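You operate a simulated robot arm through the tools that you are given. There is no shell and no other tool. Be economical: measure what you need, move in short steps, check, and stop when the job is done.

You run a simulated two-armed robot. Do the job below in one go: nothing can be reset, and whatever is moved stays where it is left.

Task
Pick up the tinted glass pane with one hand, pass it to the other hand and put it on the low shelf of the brown bench. Fetch the orange cup and set it on the back board of the right bench. Lift the yellow rail open. Any order will do. Set down upright: tinted glass pane, orange cup.

Only the result counts: the job must be done as asked and must still hold three seconds after the hand-in. Knocking over, shifting, dropping, spilling or breaking anything else fails it.

Robot
Two 6-joint arms with two-finger parallel grippers on one trunk, on a base that drives. Base frame: it is fixed to the floor where the robot stands at the start and does not move with it; the origin is under the middle of the robot, x ahead of it, y to its left, z up; the surface under the hand at the start is at about z = 860. Readings come in mm, rad, newtons and seconds.
The left shoulder is at the start at [-89, 177, 806], the right one opposite. With the tool pointing down near the work surface each hand reaches from about 100 to 700 mm from the robot's upright axis, wherever it stands, measured 20 degrees to its own side. Places, roughly: back board of the right bench [-2600, 1500, 800]; low shelf of the brown bench [600, -400, 200]; orange cup (10x7x8 cm) [-4400, 2900, 900]; tinted glass pane (24x3x17 cm) [600, 200, 1000]; yellow rail [-5500, 4600, 800]. Payload 1.57 kg a hand.
The tool frame of a hand sits at the grasp point between the pads (the TCP): z along the fingers, y along the line on which they close. The tips reach 30 mm beyond it. Largest opening 80 mm; finger width 17, thickness 12; the body of the gripper, 40 by 82 mm, starts 80 mm behind the TCP.
Orientation is told as [roll, pitch, yaw] about the base's x, y, z axes, in that order, counted from this pose: with the fingers straight down and closing along the base's y, the tool's x points along the base's -x, its y along +y and its z along -z.

Tools
- The arms move only by the tool step_arm. It takes "left_deltas", "right_deltas" or both (then of equal length, played together; a hand with none holds still); each is a list of rows, each a list of 3 entries, a list of its own where there are three numbers: the gripper command, from -1 (shut) to 1 (fully open), values between in proportion, then the shift along the tool's x, y, z in units of 25 mm (1.0 is 25 mm), then the turn, a rotation vector about the tool's x, y, z in units of 8 degrees (1.0 is 8 degrees). In form: [[hand, [tx, ty, tz], [ax, ay, az]], ...]. A call has 1 to 8 rows; each row shifts and turns the commanded pose from where the row before left it, along the tool's axes as they then stand. A call with a number of a shift or a turn outside -1 to 1 is refused whole. Each row takes 0.2 s and may step no farther than 50 mm and 0.15 rad from the row before; otherwise, or with a gripper value out of range, the whole call is refused. A pose out of reach is approached as far as the arm can. The call stops where the force on the tool passes 40 N (or 10 N more than at its start, if that is more) or the arm is blocked; 0.2 s more then pass. Each finger travels about 72 mm/s and halts on what it meets, pressing with about 43 N; the grip force reading is that of the motor and also rises with nothing between the fingers. The clock runs only during rows and for 0.2 s after the last one: add rows that do not move to give the fingers time. The reply holds the time, the measured pose of the TCP, the force on the tool along the base axes, the opening and the grip force, in the units named above and with some noise, with the torque about the TCP (base axes, N m) and any sound that the robot's microphone picked up.
- Cameras (640 x 400 px; columns grow to the right, rows downward): "scene" is now at [40.4, 23.7, 1539.8]; the picture's right is [0.30, -0.95, 0.00], its down [-0.61, -0.19, -0.77] and it looks along [0.73, 0.23, -0.64] (base axes); focal length 251 px, centre (320, 200). "left" rides on the left gripper at [72, 7, -122] in its tool frame; the picture's right is [-0.09, 1.00, 0.00], its down [-0.84, -0.08, -0.54] and it looks along [-0.54, -0.05, 0.84] (tool axes); focal length 238 px, centre (320, 200). "right" rides on the right gripper at [72, -7, -122] in its tool frame; the picture's right is [0.09, 1.00, 0.00], its down [-0.84, 0.08, -0.54] and it looks along [-0.54, 0.05, 0.84] (tool axes); focal length 238 px, centre (320, 200). There is no depth. A picture from a camera that has moved, and an enlarged one, comes with that camera's place and axes in the base frame and with its lens.
- camera(camera): a new picture of that camera. No time passes.
- raise_lower(by): slides the trunk up (or, below 0, down) by that many mm; the arms and the scene camera ride with it, the base frame stays. It gives what a move gives, with no picture.
- steer(legs): drives the robot by 1 to 6 legs, each [ahead, left, turn to the left] in mm, mm and rad, along the robot's own axes; the way and the turn of a leg run together, so that a leg with both is an arc; at most 1500 mm and 3.142 rad a leg. The arms and the cameras ride along, it lands a little off, and it stops where it bumps. It gives what a move gives.
- turn_head(pan, tilt): turns the head with the scene camera to pan (to the left, within 2.496 rad either way) and tilt (down, from -0.506 to 1.204), counted from straight ahead of the robot. It gives what a move gives.
- zoom(camera, box): a new picture of the part [left, top, right, bottom] of that camera's present view, enlarged. No time passes.
- finish_job(): hands the job in; it is judged then, once.

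Work in short steps. Places have to be worked out from the pictures, the camera data and where the tool is seen: move nearer, look again, correct. Check each grasp and each placing, and mend what went wrong. You have 165 turns and 130 pictures in all, those below and enlarged ones among them. Open the grippers and draw the arms clear of the work before you hand the job in, unless the task says otherwise; then end with one line.

The tools are called after "Request:" as a command line: name --argument value ..., lists and objects as JSON in quotes. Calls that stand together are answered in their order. step_arm: Moves the arms, as the interface text tells. Its arguments: {"type":"object","properties":{"left_deltas":{"type":"array","items":{"type":"array"}},"right_deltas":{"type":"array","items":{"type":"array"}}},"required":[]} The other tools are called the same way: raise_lower (by) slides the trunk up or down; steer (legs) drives the base; turn_head (pan, tilt) turns the head that bears the scene camera; camera (camera) takes a picture; zoom (camera, box) takes an enlarged picture of a part of a camera's view; finish_job () hands the job in.

At the start:

```text
time_s: 0.0
left_tcp_pos: [454.5, 366.7, 1129.5]
left_orientation: [0.002, 0.0, 0.0]
left_force: [0.2, 0.0, 0.0]
left_ft_torque: [-0.02, 0.02, 0.0]
left_grip_width: 79.9
left_grasp_force: 0.0
right_tcp_pos: [410.6, -50.2, 1113.0]
right_orientation: [0.0, 0.001, 0.001]
right_force: [-0.3, 0.3, -0.2]
right_ft_torque: [0.0, 0.0, 0.02]
right_grip_width: 80.2
right_grasp_force: 0.2
trunk travel left (down, up): [-250.0, 78.0]
robot x, y, heading: [0.6, -3.1, -0.003]
head pan, tilt: [0.304, 0.695]
```

scene: 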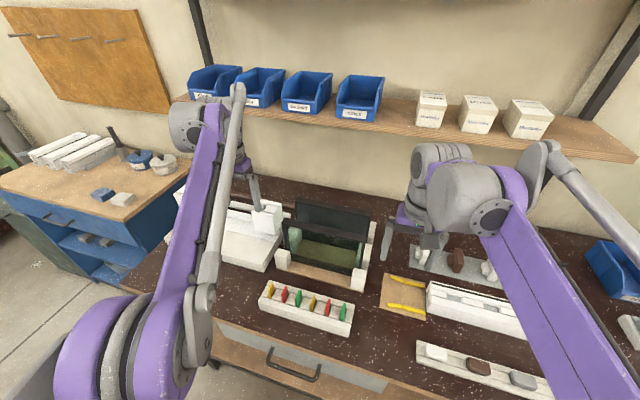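
right: 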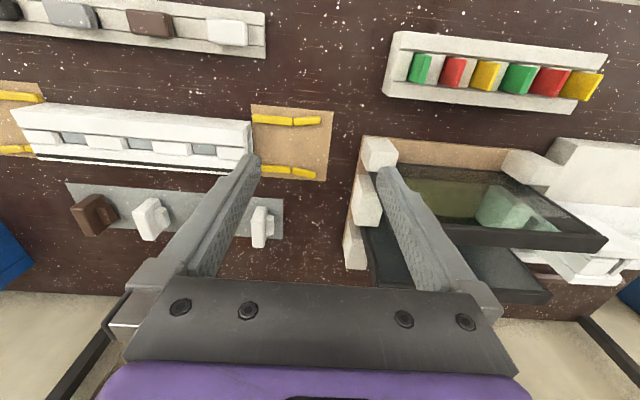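
left: 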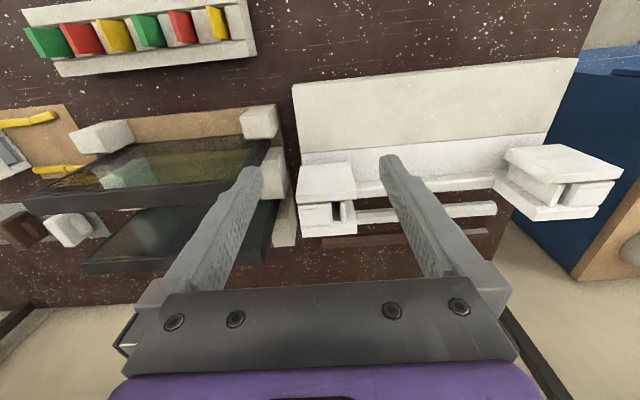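

The panes stand in a rack ahead of the robot. I'll zoom in on it to tell which pane is tinted.

Request:
zoom --camera "scene" --box '[220, 170, 420, 340]'

Request:
zoom --camera "right" --box '[320, 100, 640, 310]'

```text
2.35 times, centred on (320, 255) of scene
camera zoom: at [40.4, 23.7, 1539.8], right [0.3, -0.95, 0.0], down [-0.61, -0.19, -0.77], along [0.73, 0.23, -0.64], focal length 590 px, centre (320, 71)
```

zoom: 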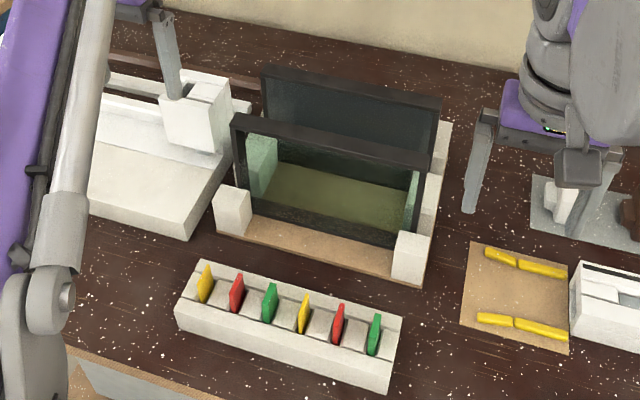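

```text
1.90 times, centred on (480, 205) of right
camera zoom: at [339.2, -58.2, 1236.5], right [-0.09, 1.0, 0.0], down [0.84, 0.08, 0.54], along [0.54, 0.05, -0.84], focal length 454 px, centre (15, 190)
```

zoom: 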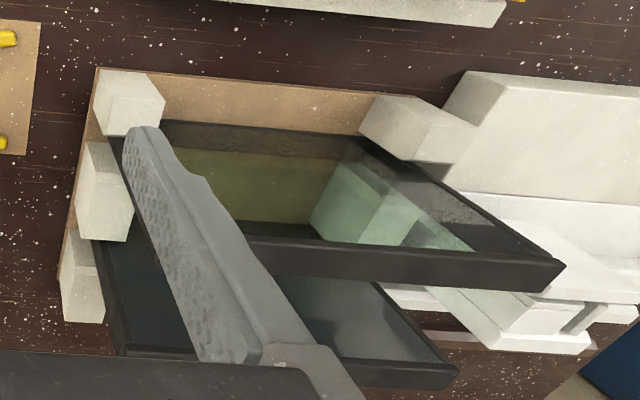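

Both panes sit in a rack, one at x≈488 and one at x≈590. I need a clearer view of each, so I'll zoom the left camera.

Request:
zoom --camera "left" --box '[10, 90, 330, 290]'

Request:
turn_head --pan 0.2 --tilt 0.9

```text
2.00 times, centred on (170, 190) of left
camera zoom: at [382.5, 374.5, 1250.2], right [0.09, 1.0, 0.0], down [0.84, -0.08, 0.54], along [0.54, -0.05, -0.84], focal length 477 px, centre (620, 220)
```

zoom: 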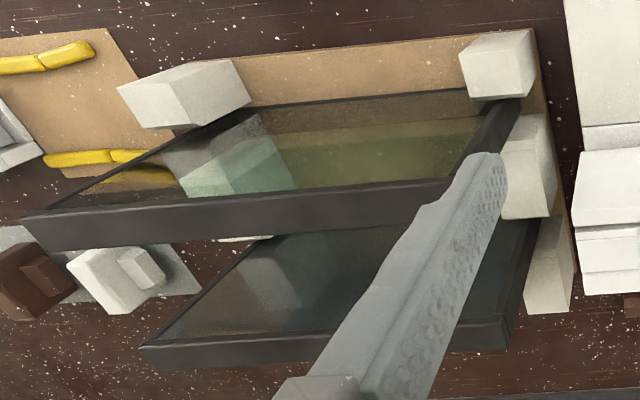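

```text
time_s: 0.7
left_tcp_pos: [453.3, 366.3, 1129.9]
left_orientation: [-0.001, 0.001, -0.002]
left_force: [-0.7, -0.5, -0.4]
left_ft_torque: [0.01, -0.03, -0.01]
left_grip_width: 79.9
left_grasp_force: 0.0
right_tcp_pos: [410.0, -51.0, 1112.6]
right_orientation: [-0.001, 0.0, 0.002]
right_force: [-0.4, 0.1, -0.3]
right_ft_torque: [0.03, 0.01, 0.0]
right_grip_width: 80.2
right_grasp_force: 0.2
trunk travel left (down, up): [-250.0, 78.0]
robot x, y, heading: [1.5, -0.2, 0.001]
head pan, tilt: [0.201, 0.901]
```

Request:
camera --camera "scene"

Request:
zoom --camera "left" --box '[20, 120, 180, 220]'

```text
123 pictures are left
camera scene: at [33.1, 13.3, 1523.3], right [0.2, -0.98, 0.0], down [-0.77, -0.16, -0.62], along [0.61, 0.12, -0.78], focal length 251 px, centre (320, 200)
```

scene: 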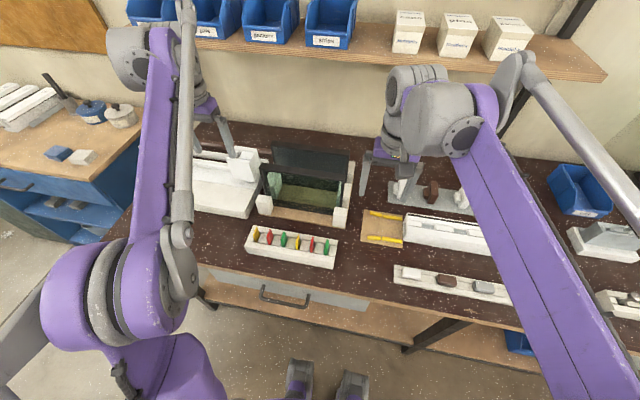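

```text
4.00 times, centred on (100, 170) of left
camera zoom: at [382.4, 374.4, 1250.2], right [0.09, 1.0, 0.0], down [0.84, -0.08, 0.54], along [0.54, -0.05, -0.84], focal length 953 px, centre (1200, 320)
```

zoom: 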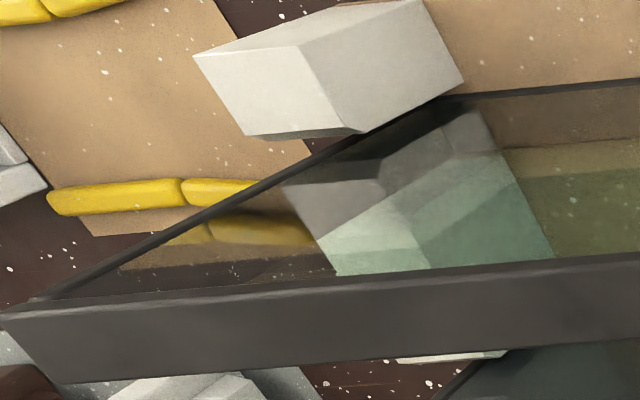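

I'll move the right hand to look along the panes from the right side and count and identify them.

Request:
step_arm --right_deltas '[[1, [-1, 0, -1], [0, 0, 0]], [1, [-1, 0, -1], [0, 0, 0]], [1, [-1, 0, 0], [0, 0, 0]], [1, [-1, 0, 0], [0, 0, 0]], [1, [0, 0, 0], [0, 0, -1]], [1, [0, 0, 0], [0, 0, -1]], [1, [0, 0, 0], [0, 0, -1]], [1, [0, 0, 0], [0, 0, -1]]]'

Request:
step_arm --right_deltas '[[1, [0, 0, 0], [0, 0, -1]], [1, [0, 0, 0], [0, 0, -1]], [1, [0, 0, 0], [0, 0, -1]], [1, [0, 0, 0], [0, 0, -1]], [1, [0, 0, 0], [0, 0, -1]], [1, [0, 0, 0], [0, 0, -1]], [1, [0, 0, 0], [0, 0, -1]]]'

Request:
camera --camera "right"

```text
time_s: 2.5
left_tcp_pos: [453.8, 366.8, 1130.0]
left_orientation: [-0.001, 0.001, 0.001]
left_force: [-0.3, -0.4, 0.1]
left_ft_torque: [-0.01, 0.05, 0.01]
left_grip_width: 80.0
left_grasp_force: 0.1
right_tcp_pos: [509.7, -50.4, 1164.5]
right_orientation: [-0.001, 0.0, 0.56]
right_force: [-0.6, 0.1, -0.2]
right_ft_torque: [0.0, -0.02, 0.01]
right_grip_width: 79.8
right_grasp_force: 0.0
trunk travel left (down, up): [-250.0, 78.0]
robot x, y, heading: [-0.9, -0.1, -0.002]
head pan, tilt: [0.201, 0.901]
```

```text
time_s: 4.1
left_tcp_pos: [453.0, 367.2, 1130.4]
left_orientation: [-0.001, 0.0, 0.0]
left_force: [-0.1, 0.3, -0.2]
left_ft_torque: [0.01, 0.02, 0.0]
left_grip_width: 79.9
left_grasp_force: 0.1
right_tcp_pos: [510.4, -50.3, 1163.9]
right_orientation: [-0.002, 0.0, 1.536]
right_force: [-0.3, 0.2, -0.7]
right_ft_torque: [0.01, -0.01, -0.01]
right_grip_width: 80.3
right_grasp_force: 0.1
trunk travel left (down, up): [-250.0, 78.0]
robot x, y, heading: [1.3, 0.2, 0.002]
head pan, tilt: [0.201, 0.901]
```

```text
121 pictures are left
camera right: at [515.3, -123.7, 1286.5], right [-1.0, -0.06, 0.0], down [-0.05, 0.84, 0.54], along [-0.03, 0.54, -0.84], focal length 238 px, centre (320, 200)
```

right: 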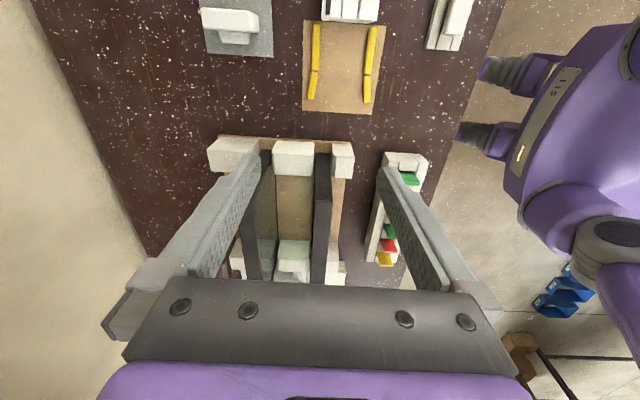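

Request:
zoom --camera "right" --box '[190, 120, 390, 300]'

```text
2.22 times, centred on (290, 210) of right
camera zoom: at [515.3, -123.7, 1286.5], right [-1.0, -0.06, 0.0], down [-0.05, 0.84, 0.54], along [-0.03, 0.54, -0.84], focal length 530 px, centre (387, 178)
```

zoom: 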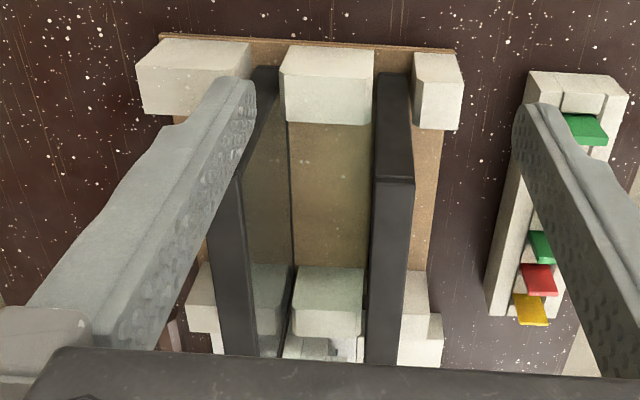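

Only two panes are present. I'll compare how dark each one makes the white blocks behind it.

Request:
zoom --camera "left" --box '[70, 190, 290, 290]'

Request:
zoom --camera "scene" --box '[240, 135, 370, 235]'

```text
2.91 times, centred on (180, 240) of left
camera zoom: at [382.5, 374.4, 1250.2], right [0.09, 1.0, 0.0], down [0.84, -0.08, 0.54], along [0.54, -0.05, -0.84], focal length 693 px, centre (727, 84)
```

zoom: 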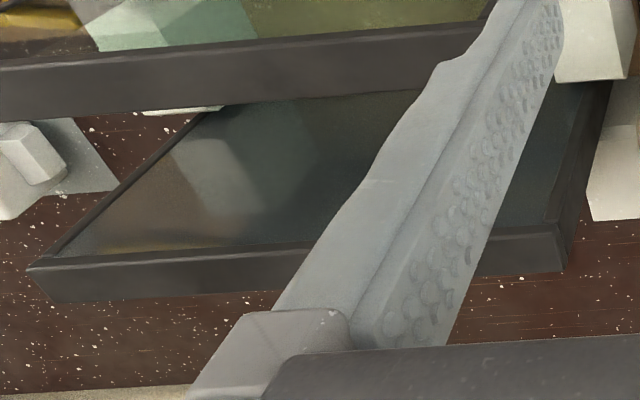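

```text
4.00 times, centred on (305, 185) of scene
camera zoom: at [33.2, 13.2, 1523.2], right [0.2, -0.98, 0.0], down [-0.77, -0.16, -0.62], along [0.61, 0.12, -0.78], focal length 1003 px, centre (380, 260)
```

zoom: 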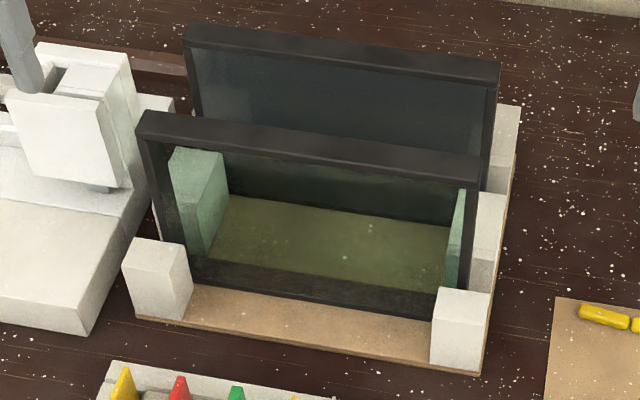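

The front pane is light green. The rear one is near-black, and it matches the given spot (x≈600) best. I'll check how exact the given places are on the other jobs first, so I'm pulling the arms back to drive.

Request:
step_arm --right_deltas '[[1, [0, 1, 0], [0, 0, 0]], [1, [0, 1, 0], [0, 0, 0]], [1, [0, 1, 0], [0, 0, 0]], [1, [0, 1, 0], [0, 0, 0]], [1, [0, 0, 0], [0, 0, 1]], [1, [0, 0, 0], [0, 0, 1]], [1, [0, 0, 0], [0, 0, 1]], [1, [0, 0, 0], [0, 0, 1]]]' --left_deltas '[[1, [0, 0, -1], [0, 0, 0]], [1, [0, 0, 0], [0, 0, 0]], [1, [0, 0, 0], [0, 0, 0]], [1, [1, 0, 0], [0, 0, 0]], [1, [1, 0, 0], [0, 0, 0]], [1, [1, 0, 0], [0, 0, 0]], [1, [1, 0, 0], [0, 0, 0]], [1, [1, 0, 0], [0, 0, 0]]]'

Request:
step_arm --right_deltas '[[1, [0, 0, 0], [0, 0, 1]], [1, [0, 0, 0], [0, 0, 1]], [1, [0, 0, 0], [0, 0, 1]], [1, [0, 0, 0], [0, 0, 1]], [1, [0, 0, 0], [0, 0, 1]], [1, [0, 0, 0], [0, 0, 1]], [1, [0, 0, 0], [0, 0, 1]], [1, [1, -1, 0], [0, 0, 0]]]' --left_deltas '[[1, [1, 0, 0], [0, 0, 0]], [1, [0, 0, 0], [0, 0, 0]], [1, [0, 0, 0], [0, 0, 0]], [1, [0, 0, 0], [0, 0, 0]], [1, [0, 0, 0], [0, 0, 0]], [1, [0, 0, 0], [0, 0, 0]], [1, [0, 0, 0], [0, 0, 0]], [1, [0, 0, 0], [0, 0, 0]]]'

Request:
step_arm --right_deltas '[[1, [1, -1, 0], [0, 0, 0]], [1, [1, -1, 0], [0, 0, 0]], [1, [1, -1, 0], [0, 0, 0]], [1, [0, -1, 0], [0, 0, 0]], [1, [0, -1, 0], [0, 0, 0]], [1, [0, -1, 0], [0, 0, 0]], [1, [0, -1, 0], [0, 0, 0]]]'

Request:
turn_head --pan 2.45 --tilt 0.3

Request:
camera --camera "scene"

```text
time_s: 5.9
left_tcp_pos: [328.9, 367.7, 1154.0]
left_orientation: [-0.001, 0.001, 0.0]
left_force: [0.5, 0.0, 0.0]
left_ft_torque: [-0.02, -0.01, 0.01]
left_grip_width: 80.1
left_grasp_force: 0.0
right_tcp_pos: [410.0, -46.9, 1164.8]
right_orientation: [-0.001, 0.001, 0.975]
right_force: [-0.9, 0.5, 0.3]
right_ft_torque: [0.0, 0.01, 0.03]
right_grip_width: 80.2
right_grasp_force: 0.1
trunk travel left (down, up): [-250.0, 78.0]
robot x, y, heading: [1.1, 1.3, 0.002]
head pan, tilt: [0.201, 0.901]
```

```text
time_s: 7.7
left_tcp_pos: [302.3, 363.8, 1154.9]
left_orientation: [0.0, -0.002, 0.0]
left_force: [0.5, -0.4, 0.7]
left_ft_torque: [-0.02, -0.04, 0.0]
left_grip_width: 79.8
left_grasp_force: 0.0
right_tcp_pos: [381.3, -71.1, 1164.2]
right_orientation: [0.002, -0.002, -0.002]
right_force: [0.0, -0.7, 0.4]
right_ft_torque: [-0.01, -0.03, 0.0]
right_grip_width: 80.2
right_grasp_force: 0.0
trunk travel left (down, up): [-250.0, 78.0]
robot x, y, heading: [1.1, -0.8, -0.001]
head pan, tilt: [0.201, 0.901]
```

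```text
time_s: 9.3
left_tcp_pos: [303.0, 365.8, 1154.0]
left_orientation: [0.0, 0.0, 0.0]
left_force: [-0.4, 0.0, -0.3]
left_ft_torque: [-0.01, 0.01, 0.0]
left_grip_width: 80.0
left_grasp_force: 0.1
right_tcp_pos: [309.0, -247.4, 1162.0]
right_orientation: [-0.001, 0.001, 0.001]
right_force: [0.8, -0.4, -0.3]
right_ft_torque: [0.01, -0.02, 0.0]
right_grip_width: 80.3
right_grasp_force: 0.1
trunk travel left (down, up): [-250.0, 78.0]
robot x, y, heading: [2.9, 1.9, 0.002]
head pan, tilt: [0.201, 0.901]
```

```text
time_s: 11.4
left_tcp_pos: [302.6, 366.2, 1154.4]
left_orientation: [0.001, 0.0, -0.001]
left_force: [-0.4, -0.2, -0.3]
left_ft_torque: [-0.01, -0.01, 0.0]
left_grip_width: 79.9
left_grasp_force: 0.1
right_tcp_pos: [307.6, -247.8, 1163.8]
right_orientation: [-0.001, 0.001, -0.002]
right_force: [-0.5, -0.4, -0.1]
right_ft_torque: [-0.02, 0.0, 0.02]
right_grip_width: 80.0
right_grasp_force: 0.1
trunk travel left (down, up): [-250.0, 78.0]
robot x, y, heading: [-0.3, -2.2, -0.006]
head pan, tilt: [2.45, 0.3]
```

```text
117 pictures are left
camera scene: at [-112.8, 57.7, 1575.5], right [0.64, 0.77, 0.0], down [0.23, -0.19, -0.96], along [-0.74, 0.61, -0.3], focal length 251 px, centre (320, 200)
```

scene: 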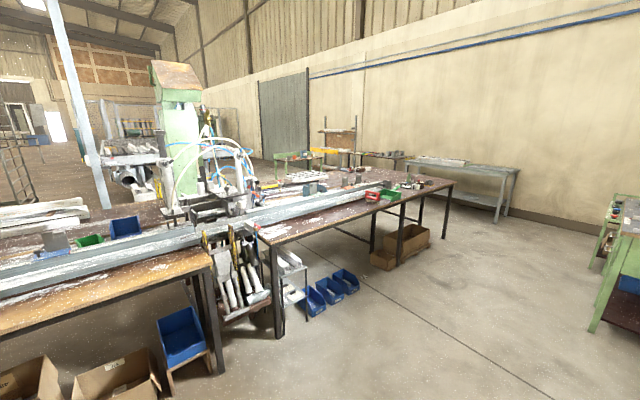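

The big bench line lies back-left, and there's an open corridor along its near (wall) side. I'll back off, turn and drive up the corridor to look.

Request:
steer --legs '[[-300, 0, 0], [0, 0, 1.9], [1300, 0, 0]]'

Request:
turn_head --pan 1.2 --tilt 0.4

Request:
camera --camera "scene"

```text
time_s: 24.2
left_tcp_pos: [-1206.7, 1367.6, 1153.4]
left_orientation: [0.002, 0.0, 1.937]
left_force: [1.0, 0.3, 0.1]
left_ft_torque: [0.01, 0.02, 0.01]
left_grip_width: 80.0
left_grasp_force: 0.1
right_tcp_pos: [-635.5, 1591.4, 1163.9]
right_orientation: [0.0, 0.0, 1.936]
right_force: [0.1, -0.4, 0.2]
right_ft_torque: [-0.03, -0.04, 0.01]
right_grip_width: 80.1
right_grasp_force: 0.1
trunk travel left (down, up): [-250.0, 78.0]
robot x, y, heading: [-755.1, 1215.4, 1.941]
head pan, tilt: [2.45, 0.3]
```

```text
time_s: 25.6
left_tcp_pos: [-1205.5, 1365.9, 1153.3]
left_orientation: [-0.001, 0.001, 1.937]
left_force: [0.3, 0.2, -0.1]
left_ft_torque: [0.0, 0.01, 0.01]
left_grip_width: 80.0
left_grasp_force: 0.0
right_tcp_pos: [-634.0, 1591.6, 1163.0]
right_orientation: [0.0, 0.001, 1.937]
right_force: [-0.1, -0.2, -0.3]
right_ft_torque: [-0.04, 0.01, 0.03]
right_grip_width: 80.2
right_grasp_force: 0.0
trunk travel left (down, up): [-250.0, 78.0]
robot x, y, heading: [-755.1, 1213.5, 1.938]
head pan, tilt: [1.201, 0.4]
```

```text
116 pictures are left
camera scene: at [-833.7, 1175.0, 1566.3], right [0.0, 1.0, 0.0], down [0.39, 0.0, -0.92], along [-0.92, 0.0, -0.39], focal length 251 px, centre (320, 200)
```

scene: 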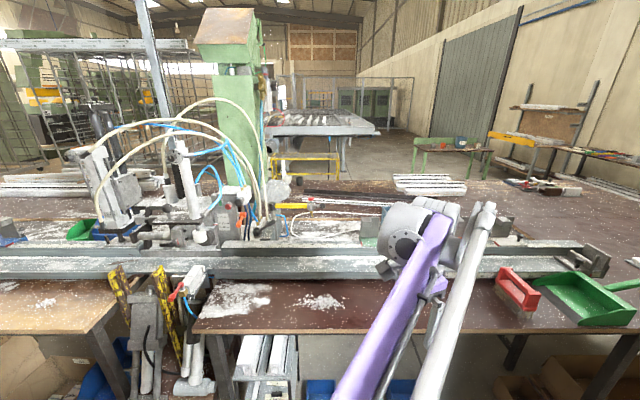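

The back board is the brown top beyond the steel beam, and the cup table is past it. I'll zoom in on both.

Request:
zoom --camera "scene" --box '[390, 90, 640, 210]'

Request:
zoom --camera "scene" --box '[260, 120, 460, 260]'

```text
2.56 times, centred on (515, 150) of scene
camera zoom: at [-833.7, 1175.0, 1566.3], right [0.0, 1.0, 0.0], down [0.39, 0.0, -0.92], along [-0.92, 0.0, -0.39], focal length 642 px, centre (-179, 328)
```

zoom: 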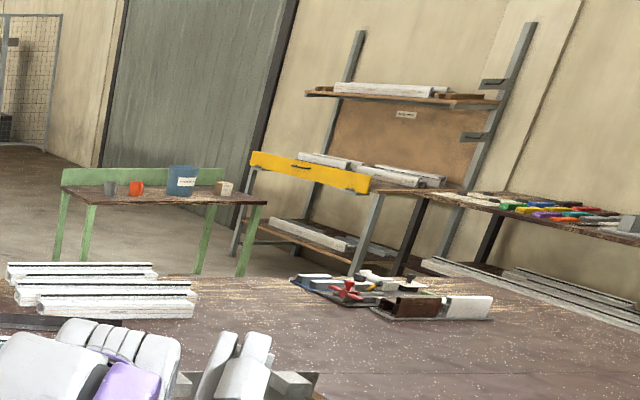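

```text
2.86 times, centred on (360, 190) of scene
camera zoom: at [-833.7, 1175.0, 1566.3], right [0.0, 1.0, 0.0], down [0.39, 0.0, -0.92], along [-0.92, 0.0, -0.39], focal length 716 px, centre (206, 229)
```

zoom: 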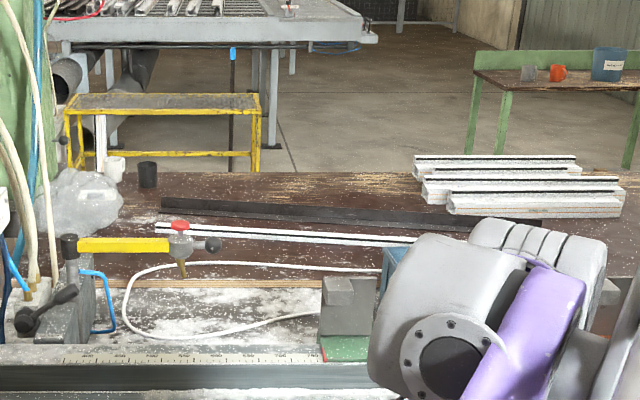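

The cup measures about (-4371, 2903), so the given places are simply rounded. I'll drive round the bench end and look ahead.

Request:
steer --legs '[[0, 0, -0.34], [1325, 0, 0], [1300, 0, 0], [0, 0, 1.5]]'

Request:
turn_head --pan 0.0 --tilt 0.45

Request:
camera --camera "scene"

```text
time_s: 43.2
left_tcp_pos: [-1158.1, 3511.2, 1153.3]
left_orientation: [0.0, 0.0, 3.085]
left_force: [0.4, -0.5, -0.1]
left_ft_torque: [0.0, -0.03, -0.03]
left_grip_width: 80.1
left_grasp_force: 0.0
right_tcp_pos: [-1128.2, 4123.4, 1161.5]
right_orientation: [0.0, -0.001, 3.083]
right_force: [0.5, -0.1, 0.5]
right_ft_torque: [-0.03, 0.01, -0.03]
right_grip_width: 80.3
right_grasp_force: 0.1
trunk travel left (down, up): [-250.0, 78.0]
robot x, y, heading: [-836.2, 3859.7, 3.079]
head pan, tilt: [1.201, 0.4]
```

```text
time_s: 44.6
left_tcp_pos: [-1158.6, 3512.0, 1154.1]
left_orientation: [0.001, 0.0, 3.085]
left_force: [-0.7, 0.2, -0.5]
left_ft_torque: [-0.01, -0.02, 0.03]
left_grip_width: 79.7
left_grasp_force: 0.1
right_tcp_pos: [-1128.1, 4126.0, 1162.6]
right_orientation: [0.001, 0.001, 3.084]
right_force: [0.2, 0.4, 0.0]
right_ft_torque: [-0.04, -0.01, -0.03]
right_grip_width: 80.1
right_grasp_force: 0.1
trunk travel left (down, up): [-250.0, 78.0]
robot x, y, heading: [-833.5, 3859.2, 3.082]
head pan, tilt: [0.0, 0.45]
```

```text
113 pictures are left
camera scene: at [-885.9, 3860.6, 1561.6], right [0.06, 1.0, 0.0], down [0.43, -0.03, -0.9], along [-0.9, 0.05, -0.44], focal length 251 px, centre (320, 200)
```

scene: 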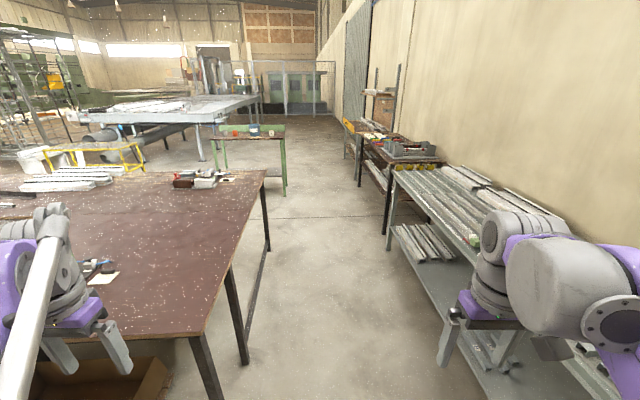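

The corridor is clear, about y 3450–4650. I'll drive down its middle and look toward the cup table and the yellow rail.

Request:
steer --legs '[[1230, -20, 0], [1330, -20, 0]]'

Request:
turn_head --pan 0.45 --tilt 0.5

Request:
camera --camera "scene"

Request:
turn_head --pan -0.4 --tilt 0.4

Request:
camera --camera "scene"

```text
time_s: 57.1
left_tcp_pos: [-3730.0, 3724.8, 1153.0]
left_orientation: [0.001, 0.0, 3.057]
left_force: [0.4, 0.0, -0.2]
left_ft_torque: [0.01, 0.0, 0.02]
left_grip_width: 80.0
left_grasp_force: 0.0
right_tcp_pos: [-3682.3, 4337.2, 1163.0]
right_orientation: [0.0, 0.0, 3.059]
right_force: [0.1, 0.1, -1.2]
right_ft_torque: [0.02, -0.02, -0.01]
right_grip_width: 80.1
right_grasp_force: 0.1
trunk travel left (down, up): [-250.0, 78.0]
robot x, y, heading: [-3396.8, 4067.0, 3.055]
head pan, tilt: [0.0, 0.45]
```

```text
time_s: 58.0
left_tcp_pos: [-3729.6, 3725.4, 1153.4]
left_orientation: [0.001, 0.001, 3.057]
left_force: [-0.2, 0.2, -0.2]
left_ft_torque: [0.0, 0.04, -0.01]
left_grip_width: 80.0
left_grasp_force: 0.1
right_tcp_pos: [-3681.7, 4337.2, 1162.7]
right_orientation: [0.0, 0.001, 3.058]
right_force: [0.9, 0.0, 0.6]
right_ft_torque: [-0.02, -0.01, -0.01]
right_grip_width: 80.1
right_grasp_force: 0.0
trunk travel left (down, up): [-250.0, 78.0]
robot x, y, heading: [-3395.9, 4063.0, 3.054]
head pan, tilt: [0.45, 0.499]
```

```text
112 pictures are left
camera scene: at [-3441.6, 4026.5, 1557.1], right [-0.36, 0.93, 0.0], down [0.45, 0.17, -0.88], along [-0.82, -0.31, -0.48], focal length 251 px, centre (320, 200)
```

scene: 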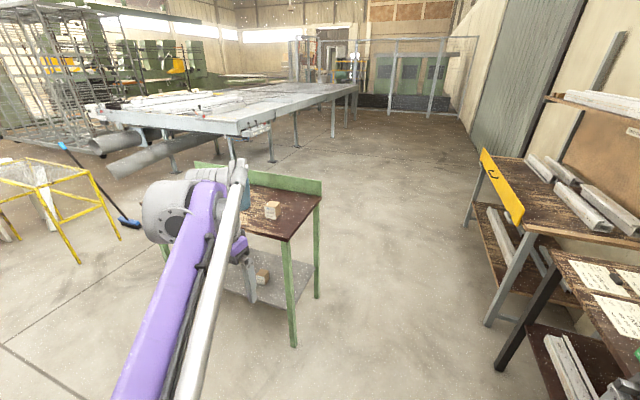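

```text
time_s: 59.2
left_tcp_pos: [-3728.6, 3725.3, 1154.7]
left_orientation: [0.0, 0.0, 3.055]
left_force: [-0.6, -0.1, -0.4]
left_ft_torque: [0.04, 0.0, -0.01]
left_grip_width: 80.1
left_grasp_force: 0.0
right_tcp_pos: [-3684.1, 4337.8, 1162.9]
right_orientation: [0.0, -0.001, 3.059]
right_force: [-0.2, -0.2, -0.1]
right_ft_torque: [-0.03, 0.0, 0.03]
right_grip_width: 79.9
right_grasp_force: 0.1
trunk travel left (down, up): [-250.0, 78.0]
robot x, y, heading: [-3394.2, 4064.2, 3.054]
head pan, tilt: [-0.4, 0.4]
```

```text
111 pictures are left
camera scene: at [-3438.6, 4102.1, 1566.3], right [0.47, 0.89, 0.0], down [0.34, -0.18, -0.92], along [-0.82, 0.43, -0.39], focal length 251 px, centre (320, 200)
```

scene: 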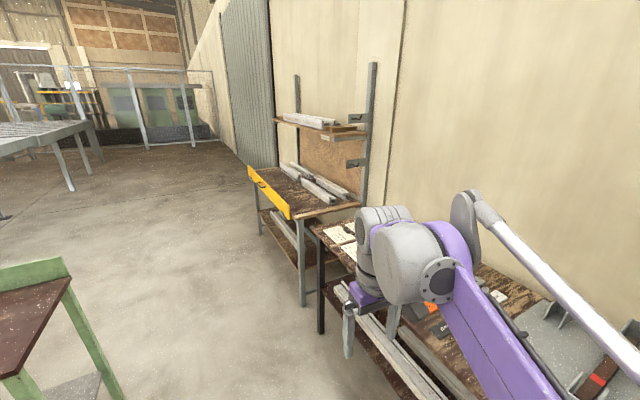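

The yellow rail is a long board along the front edge of a wall table, with a small handle. I'll zoom in on it.

Request:
zoom --camera "scene" --box '[230, 150, 350, 230]'

```text
5.00 times, centred on (290, 190) of scene
camera zoom: at [-3438.6, 4102.1, 1566.3], right [0.47, 0.89, 0.0], down [0.34, -0.18, -0.92], along [-0.82, 0.43, -0.39], focal length 1254 px, centre (470, 250)
```

zoom: 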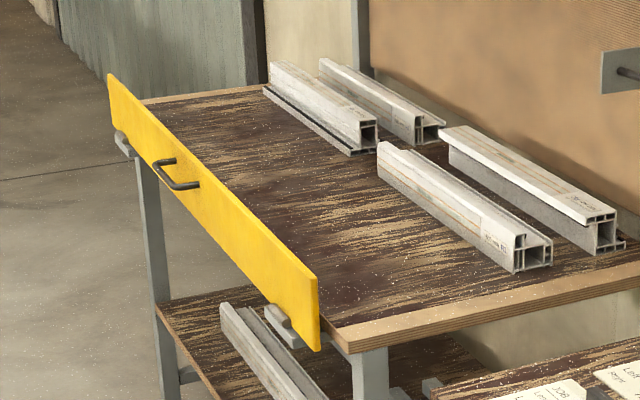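

Cup first: I'll drive into the aisle between bench and green table, then sideways to stand opposite the cup.

Request:
steer --legs '[[370, 0, 0.087], [0, 1080, 0]]'

Request:
turn_head --pan 0.1 --tilt 0.75

Request:
camera --camera "scene"

```text
time_s: 70.9
left_tcp_pos: [-4082.3, 2645.5, 1153.0]
left_orientation: [0.0, 0.001, 3.129]
left_force: [0.4, -0.6, -0.6]
left_ft_torque: [0.01, 0.02, 0.01]
left_grip_width: 79.9
left_grasp_force: 0.0
right_tcp_pos: [-4079.9, 3258.5, 1163.5]
right_orientation: [-0.001, -0.001, 3.128]
right_force: [0.1, -0.1, 0.5]
right_ft_torque: [0.05, 0.02, 0.0]
right_grip_width: 80.1
right_grasp_force: 0.0
trunk travel left (down, up): [-250.0, 78.0]
robot x, y, heading: [-3774.5, 3005.1, 3.129]
head pan, tilt: [-0.4, 0.4]
```

```text
time_s: 71.8
left_tcp_pos: [-4083.1, 2646.4, 1154.3]
left_orientation: [0.001, 0.001, 3.131]
left_force: [-0.3, 1.2, -0.3]
left_ft_torque: [0.03, -0.04, 0.0]
left_grip_width: 79.9
left_grasp_force: 0.1
right_tcp_pos: [-4080.9, 3259.1, 1162.0]
right_orientation: [0.0, 0.001, 3.13]
right_force: [0.9, -0.4, -0.6]
right_ft_torque: [0.0, -0.07, 0.0]
right_grip_width: 80.0
right_grasp_force: 0.0
trunk travel left (down, up): [-250.0, 78.0]
robot x, y, heading: [-3773.9, 3009.0, 3.129]
head pan, tilt: [0.099, 0.75]
```

```text
109 pictures are left
camera scene: at [-3817.1, 2998.2, 1535.2], right [-0.09, 1.0, 0.0], down [0.68, 0.06, -0.73], along [-0.73, -0.06, -0.68], focal length 251 px, centre (320, 200)
```

scene: 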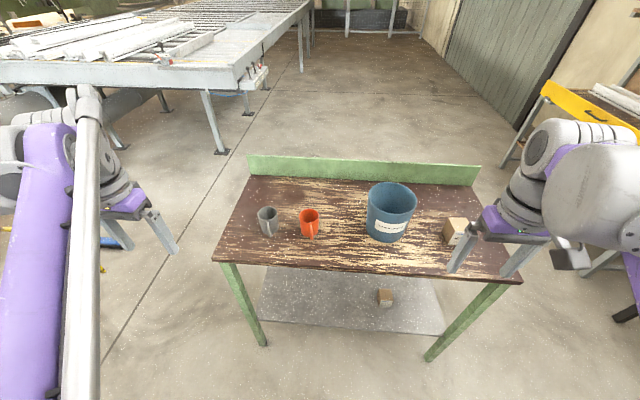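

Request:
zoom --camera "scene" --box '[240, 175, 420, 275]'

```text
3.56 times, centred on (330, 225) of scene
camera zoom: at [-3817.1, 2998.2, 1535.2], right [-0.09, 1.0, 0.0], down [0.68, 0.06, -0.73], along [-0.73, -0.06, -0.68], focal length 892 px, centre (284, 111)
```

zoom: 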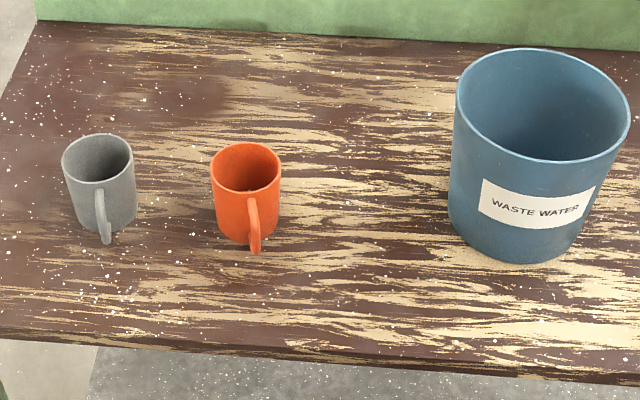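

The orange cup's rim is about (-4377, 2917, 940), with its handle toward me and the gray cup 135 mm beside it. I'll bring the left hand over it for a closer look.

Request:
step_arm --left_deltas '[[1, [-0.98, -0.9, 0.2], [0, 0, 0]], [1, [-0.98, -0.9, 0.2], [0, 0, 0]], [1, [-0.98, -0.9, 0.2], [0, 0, 0]], [1, [-0.98, -0.9, 0.2], [0, 0, 0]], [1, [-0.98, -0.9, 0.2], [0, 0, 0]], [1, [-0.98, -0.9, 0.2], [0, 0, 0]]]'

Request:
step_arm --left_deltas '[[1, [-0.98, -0.9, 0.2], [0, 0, 0]], [1, [-0.98, -0.9, 0.2], [0, 0, 0]], [1, [-0.98, -0.9, 0.2], [0, 0, 0]], [1, [-0.98, -0.9, 0.2], [0, 0, 0]], [1, [-0.98, -0.9, 0.2], [0, 0, 0]], [1, [-0.5, -0.9, 0.2], [0, 0, 0]]]'

Request:
camera --camera "left"

Request:
camera --camera "scene"

```text
time_s: 73.2
left_tcp_pos: [-4229.9, 2781.1, 1121.2]
left_orientation: [-0.001, 0.0, 3.129]
left_force: [0.0, 0.9, 0.2]
left_ft_torque: [-0.04, -0.01, -0.02]
left_grip_width: 80.0
left_grasp_force: 0.1
right_tcp_pos: [-4081.0, 3259.4, 1162.6]
right_orientation: [-0.001, -0.001, 3.13]
right_force: [-0.4, 0.0, -0.5]
right_ft_torque: [0.03, 0.0, 0.03]
right_grip_width: 79.9
right_grasp_force: 0.0
trunk travel left (down, up): [-250.0, 78.0]
robot x, y, heading: [-3776.0, 3007.7, 3.132]
head pan, tilt: [0.099, 0.75]
```

```text
time_s: 74.6
left_tcp_pos: [-4359.3, 2919.0, 1090.6]
left_orientation: [0.001, 0.0, 3.131]
left_force: [-0.4, -0.4, 0.1]
left_ft_torque: [0.0, 0.0, 0.0]
left_grip_width: 80.0
left_grasp_force: 0.0
right_tcp_pos: [-4080.0, 3259.3, 1163.1]
right_orientation: [0.002, 0.0, 3.129]
right_force: [-0.2, -0.1, 0.1]
right_ft_torque: [-0.01, 0.01, 0.01]
right_grip_width: 79.8
right_grasp_force: 0.1
trunk travel left (down, up): [-250.0, 78.0]
robot x, y, heading: [-3775.2, 3007.1, 3.13]
head pan, tilt: [0.099, 0.75]
```

```text
107 pictures are left
camera left: at [-4287.1, 2912.7, 1211.9], right [-0.1, -0.99, 0.0], down [-0.84, 0.09, 0.54], along [-0.54, 0.06, -0.84], focal length 238 px, centre (320, 200)
```

left: 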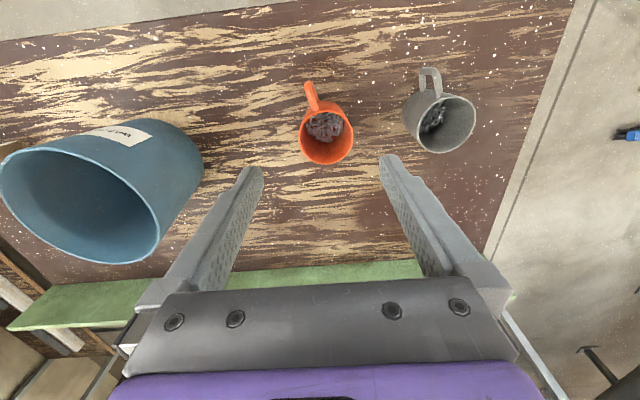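

```text
106 pictures are left
camera scene: at [-3817.5, 2998.7, 1535.1], right [-0.09, 1.0, 0.0], down [0.68, 0.06, -0.73], along [-0.73, -0.06, -0.68], focal length 251 px, centre (320, 200)
```

scene: 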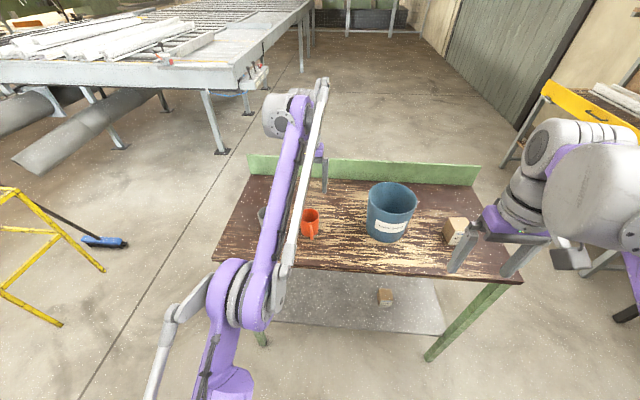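

From two rays the rim is at (-4378, 2912, 939); the cup holds small bits, so it must stay level. I'll align above it and descend to just over the rim.

Request:
step_arm --left_deltas '[[1, [-0.76, 0.28, 0], [0, 0, 0]], [1, [0, 0, 1], [0, 0, 0]], [1, [0, 0, 1], [0, 0, 0]], [1, [0, 0, 1], [0, 0, 0]], [1, [0, 0, 1], [0, 0, 0]]]'

Request:
camera --camera "left"

```text
time_s: 75.8
left_tcp_pos: [-4365.1, 2910.7, 983.0]
left_orientation: [0.0, -0.001, 3.128]
left_force: [-0.3, 0.2, 0.6]
left_ft_torque: [-0.03, 0.0, -0.01]
left_grip_width: 80.0
left_grasp_force: 0.1
left hand out of reach, approached as far as the arm can: row 1
right_tcp_pos: [-4080.6, 3259.0, 1162.3]
right_orientation: [0.001, -0.002, 3.13]
right_force: [-0.2, 0.3, -0.7]
right_ft_torque: [0.01, 0.02, 0.01]
right_grip_width: 80.0
right_grasp_force: 0.0
trunk travel left (down, up): [-250.0, 78.0]
robot x, y, heading: [-3772.4, 3006.4, 3.133]
head pan, tilt: [0.099, 0.75]
```

```text
105 pictures are left
camera left: at [-4293.1, 2903.2, 1103.9], right [-0.1, -0.99, 0.0], down [-0.84, 0.09, 0.54], along [-0.54, 0.06, -0.84], focal length 238 px, centre (320, 200)
```

left: 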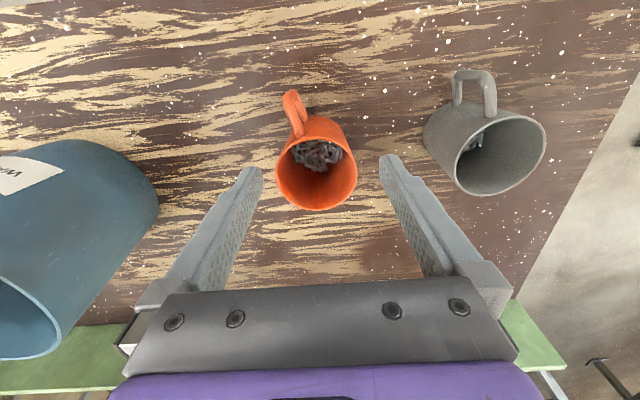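

The cup sits midway between the fingers to within 4 mm. I'll nudge and descend around the body.

Request:
step_arm --left_deltas '[[1, [0, -0.14, 0.8], [0, 0, 0]], [1, [0, 0, 0.9], [0, 0, 0]], [1, [0, 0, 0.9], [0, 0, 0]], [1, [0, 0, 0.9], [0, 0, 0]]]'

Request:
camera --camera "left"

```text
time_s: 76.8
left_tcp_pos: [-4366.9, 2914.6, 895.2]
left_orientation: [0.0, 0.0, 3.131]
left_force: [0.0, 0.6, -0.6]
left_ft_torque: [0.0, -0.03, 0.01]
left_grip_width: 80.0
left_grasp_force: 0.1
right_tcp_pos: [-4081.7, 3259.8, 1163.9]
right_orientation: [0.0, -0.002, 3.129]
right_force: [0.3, -0.6, 0.6]
right_ft_torque: [0.01, -0.04, 0.02]
right_grip_width: 80.0
right_grasp_force: 0.1
trunk travel left (down, up): [-250.0, 78.0]
robot x, y, heading: [-3771.6, 3004.2, 3.125]
head pan, tilt: [0.099, 0.75]
```

```text
104 pictures are left
camera left: at [-4294.4, 2906.9, 1015.6], right [-0.1, -0.99, 0.0], down [-0.84, 0.09, 0.54], along [-0.54, 0.06, -0.84], focal length 238 px, centre (320, 200)
```

left: 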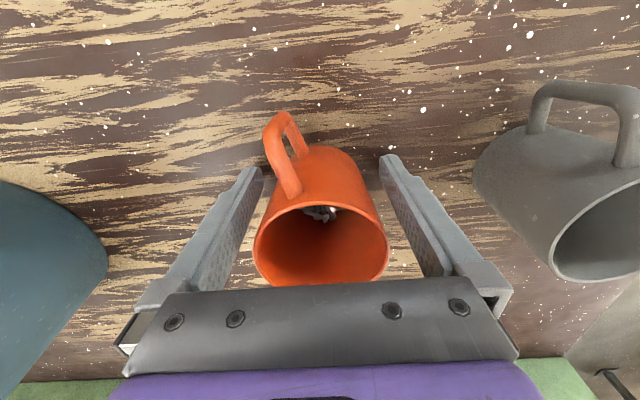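

The cup is centred between the pads, so I'm closing the gripper.

Request:
step_arm --left_deltas '[[0, [0, 0, 0], [0, 0, 0]], [-0.5, [0, 0, 0], [0, 0, 0]], [-1, [0, 0, 0], [0, 0, 0]], [-1, [0, 0, 0], [0, 0, 0]]]'

Request:
step_arm --left_deltas '[[-1, [0, 0, -0.4], [0, 0, 0]], [-1, [0, 0, -0.6], [0, 0, 0]], [-1, [0, 0, -0.8], [0, 0, 0]], [-1, [0, 0, -0.8], [0, 0, 0]]]'

Request:
camera --camera "scene"

```text
time_s: 77.8
left_tcp_pos: [-4365.9, 2914.5, 894.3]
left_orientation: [-0.001, -0.001, 3.127]
left_force: [-0.7, -0.7, 0.5]
left_ft_torque: [0.0, 0.0, 0.0]
left_grip_width: 60.8
left_grasp_force: 42.8
right_tcp_pos: [-4080.7, 3258.5, 1162.9]
right_orientation: [0.0, 0.0, 3.129]
right_force: [0.0, -0.1, 0.0]
right_ft_torque: [0.0, -0.02, 0.01]
right_grip_width: 79.9
right_grasp_force: 0.1
trunk travel left (down, up): [-250.0, 78.0]
robot x, y, heading: [-3772.4, 3007.3, 3.128]
head pan, tilt: [0.099, 0.75]
```

```text
time_s: 78.8
left_tcp_pos: [-4365.1, 2914.0, 960.9]
left_orientation: [0.0, 0.0, 3.129]
left_force: [0.3, 0.1, -1.9]
left_ft_torque: [0.0, -0.01, 0.02]
left_grip_width: 60.6
left_grasp_force: 43.5
right_tcp_pos: [-4080.4, 3260.5, 1163.1]
right_orientation: [-0.002, 0.001, 3.129]
right_force: [0.3, 0.8, 0.2]
right_ft_torque: [-0.05, 0.03, -0.01]
right_grip_width: 80.1
right_grasp_force: 0.0
trunk travel left (down, up): [-250.0, 78.0]
robot x, y, heading: [-3772.3, 3008.2, 3.13]
head pan, tilt: [0.099, 0.75]
```

```text
103 pictures are left
camera scene: at [-3817.0, 2998.1, 1535.2], right [-0.09, 1.0, 0.0], down [0.68, 0.06, -0.73], along [-0.73, -0.06, -0.68], focal length 251 px, centre (320, 200)
```

scene: 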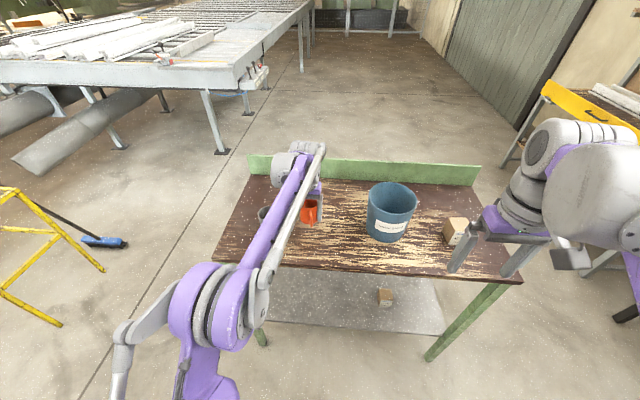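

The cup is held (60.7 mm, about 2 N). I'll lift it level and bring it in close for the drive.

Request:
step_arm --left_deltas '[[-1, [0, 0, -0.9], [0, 0, 0]], [-1, [0, 0, -0.9], [0, 0, 0]], [-1, [0, 0, -0.9], [0, 0, 0]], [-1, [0, 0, -0.9], [0, 0, 0]], [-1, [0.7, 0, -0.7], [0, 0, 0]], [-1, [0.9, 0.3, 0], [0, 0, 0]], [-1, [0.9, 0.5, 0], [0, 0, 0]], [-1, [0.9, 0.5, 0], [0, 0, 0]]]'

Request:
step_arm --left_deltas '[[-1, [0.9, 0.7, 0], [0, 0, 0]], [-1, [0.9, 0.7, 0], [0, 0, 0]], [-1, [0.9, 0.7, 0], [0, 0, 0]], [-1, [0.9, 0.7, 0], [0, 0, 0]], [-1, [0.9, 0.7, 0], [0, 0, 0]], [-1, [0.9, 0.7, 0], [0, 0, 0]], [-1, [0.9, 0.7, 0], [0, 0, 0]], [-1, [0.4, 0.3, 0], [0, 0, 0]]]'

Request:
turn_head --pan 1.6 --tilt 0.5

Request:
camera --camera "scene"

Request:
turn_head --pan 2.45 --tilt 0.5

Request:
camera --camera "scene"

```text
time_s: 80.6
left_tcp_pos: [-4279.1, 2880.2, 1068.7]
left_orientation: [-0.001, 0.0, 3.13]
left_force: [0.1, -0.4, -1.5]
left_ft_torque: [0.02, -0.01, 0.01]
left_grip_width: 60.6
left_grasp_force: 43.1
right_tcp_pos: [-4080.1, 3259.3, 1162.6]
right_orientation: [0.001, -0.001, 3.13]
right_force: [-0.2, 0.0, -0.1]
right_ft_torque: [0.0, 0.04, -0.01]
right_grip_width: 79.9
right_grasp_force: 0.1
trunk travel left (down, up): [-250.0, 78.0]
robot x, y, heading: [-3775.6, 3008.9, 3.129]
head pan, tilt: [0.099, 0.75]
```

```text
time_s: 82.4
left_tcp_pos: [-4114.7, 2749.2, 1068.6]
left_orientation: [0.001, -0.001, 3.13]
left_force: [-0.3, 0.4, -1.8]
left_ft_torque: [0.03, 0.0, -0.03]
left_grip_width: 60.9
left_grasp_force: 42.8
right_tcp_pos: [-4080.5, 3258.6, 1164.2]
right_orientation: [-0.001, -0.001, 3.13]
right_force: [0.7, -0.1, -0.4]
right_ft_torque: [-0.03, -0.04, -0.01]
right_grip_width: 79.9
right_grasp_force: 0.1
trunk travel left (down, up): [-250.0, 78.0]
robot x, y, heading: [-3773.2, 3008.5, 3.129]
head pan, tilt: [0.099, 0.75]
```

```text
time_s: 84.0
left_tcp_pos: [-4114.0, 2749.0, 1068.2]
left_orientation: [-0.001, 0.001, 3.129]
left_force: [-0.7, -0.8, -1.5]
left_ft_torque: [0.04, 0.01, 0.05]
left_grip_width: 60.5
left_grasp_force: 43.3
right_tcp_pos: [-4079.3, 3257.8, 1163.7]
right_orientation: [0.0, 0.0, 3.127]
right_force: [0.2, -0.2, 0.1]
right_ft_torque: [-0.03, 0.03, 0.0]
right_grip_width: 79.7
right_grasp_force: 0.1
trunk travel left (down, up): [-250.0, 78.0]
robot x, y, heading: [-3775.8, 3008.1, 3.13]
head pan, tilt: [1.6, 0.499]
```

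```text
102 pictures are left
camera scene: at [-3733.1, 2914.3, 1557.1], right [-1.0, -0.02, 0.0], down [-0.01, 0.48, -0.88], along [0.01, -0.88, -0.48], focal length 251 px, centre (320, 200)
```

scene: 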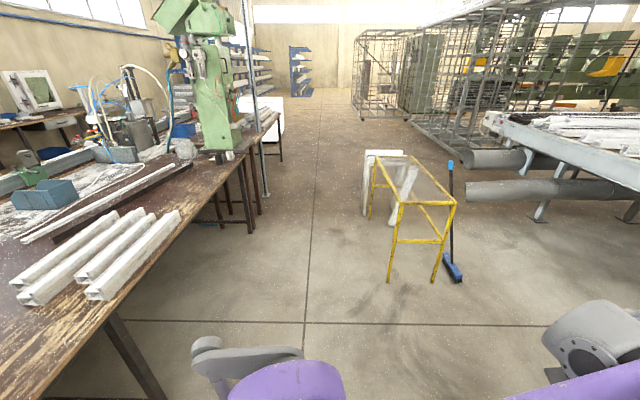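

```text
time_s: 85.2
left_tcp_pos: [-4114.6, 2750.5, 1067.8]
left_orientation: [-0.001, -0.001, 3.131]
left_force: [0.8, -1.1, -0.3]
left_ft_torque: [-0.01, -0.02, 0.01]
left_grip_width: 60.5
left_grasp_force: 43.6
right_tcp_pos: [-4081.1, 3258.5, 1162.2]
right_orientation: [0.0, 0.001, 3.13]
right_force: [-0.4, 0.1, -0.9]
right_ft_torque: [-0.04, 0.03, -0.01]
right_grip_width: 80.0
right_grasp_force: 0.0
trunk travel left (down, up): [-250.0, 78.0]
robot x, y, heading: [-3776.7, 3007.3, 3.128]
head pan, tilt: [2.45, 0.499]
```

```text
101 pictures are left
camera scene: at [-3665.3, 2946.3, 1557.1], right [-0.65, -0.76, 0.0], down [-0.36, 0.31, -0.88], along [0.67, -0.57, -0.48], focal length 251 px, centre (320, 200)
```

scene: 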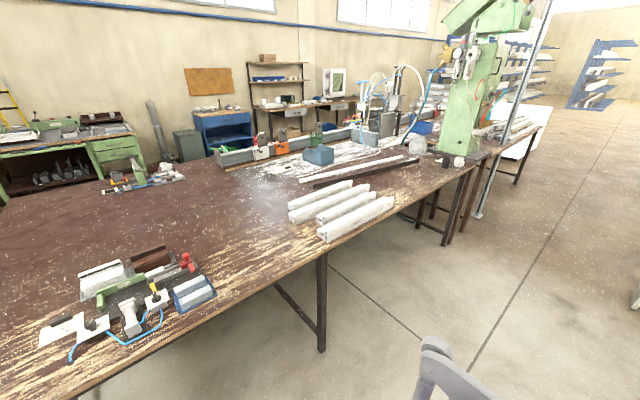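

The back board is the brown top's aisle side, and a free patch near (-2900, 1350) lies between the profile stack and the two small cups. I'll strafe along the aisle, turn to face the bench and look.

Request:
steer --legs '[[0, 900, 0], [0, 0, -1.565], [0, 0, -1.565], [150, -800, 0]]'

Request:
turn_head --pan 0.1 --tilt 0.7

Request:
camera --camera "scene"

```text
time_s: 108.3
left_tcp_pos: [-3319.2, 1527.8, 1068.4]
left_orientation: [0.0, 0.0, -0.05]
left_force: [-0.7, 0.6, -1.0]
left_ft_torque: [0.0, 0.01, -0.03]
left_grip_width: 60.4
left_grasp_force: 43.2
right_tcp_pos: [-3372.7, 1018.4, 1162.3]
right_orientation: [-0.002, 0.0, -0.05]
right_force: [0.7, 0.8, -0.5]
right_ft_torque: [-0.02, 0.02, 0.04]
right_grip_width: 80.3
right_grasp_force: 0.0
trunk travel left (down, up): [-250.0, 78.0]
robot x, y, heading: [-3672.0, 1282.4, -0.055]
head pan, tilt: [2.45, 0.499]
```

```text
time_s: 110.5
left_tcp_pos: [-3320.2, 1528.1, 1070.3]
left_orientation: [-0.002, 0.001, -0.05]
left_force: [0.6, -0.6, -1.4]
left_ft_torque: [0.02, -0.02, -0.01]
left_grip_width: 60.5
left_grasp_force: 42.4
right_tcp_pos: [-3372.6, 1019.3, 1162.8]
right_orientation: [0.0, 0.0, -0.051]
right_force: [0.0, 0.5, 0.4]
right_ft_torque: [0.01, 0.02, 0.02]
right_grip_width: 79.9
right_grasp_force: 0.0
trunk travel left (down, up): [-250.0, 78.0]
robot x, y, heading: [-3667.2, 1281.9, -0.052]
head pan, tilt: [0.099, 0.7]
```

```text
100 pictures are left
camera scene: at [-3625.7, 1286.6, 1539.4], right [0.05, -1.0, 0.0], down [-0.64, -0.03, -0.76], along [0.76, 0.04, -0.64], focal length 251 px, centre (320, 200)
```

scene: 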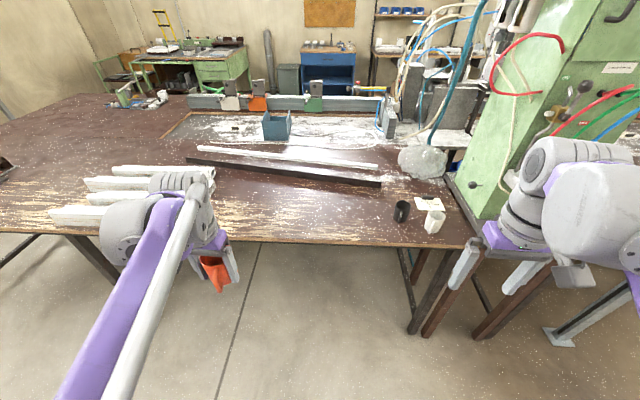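

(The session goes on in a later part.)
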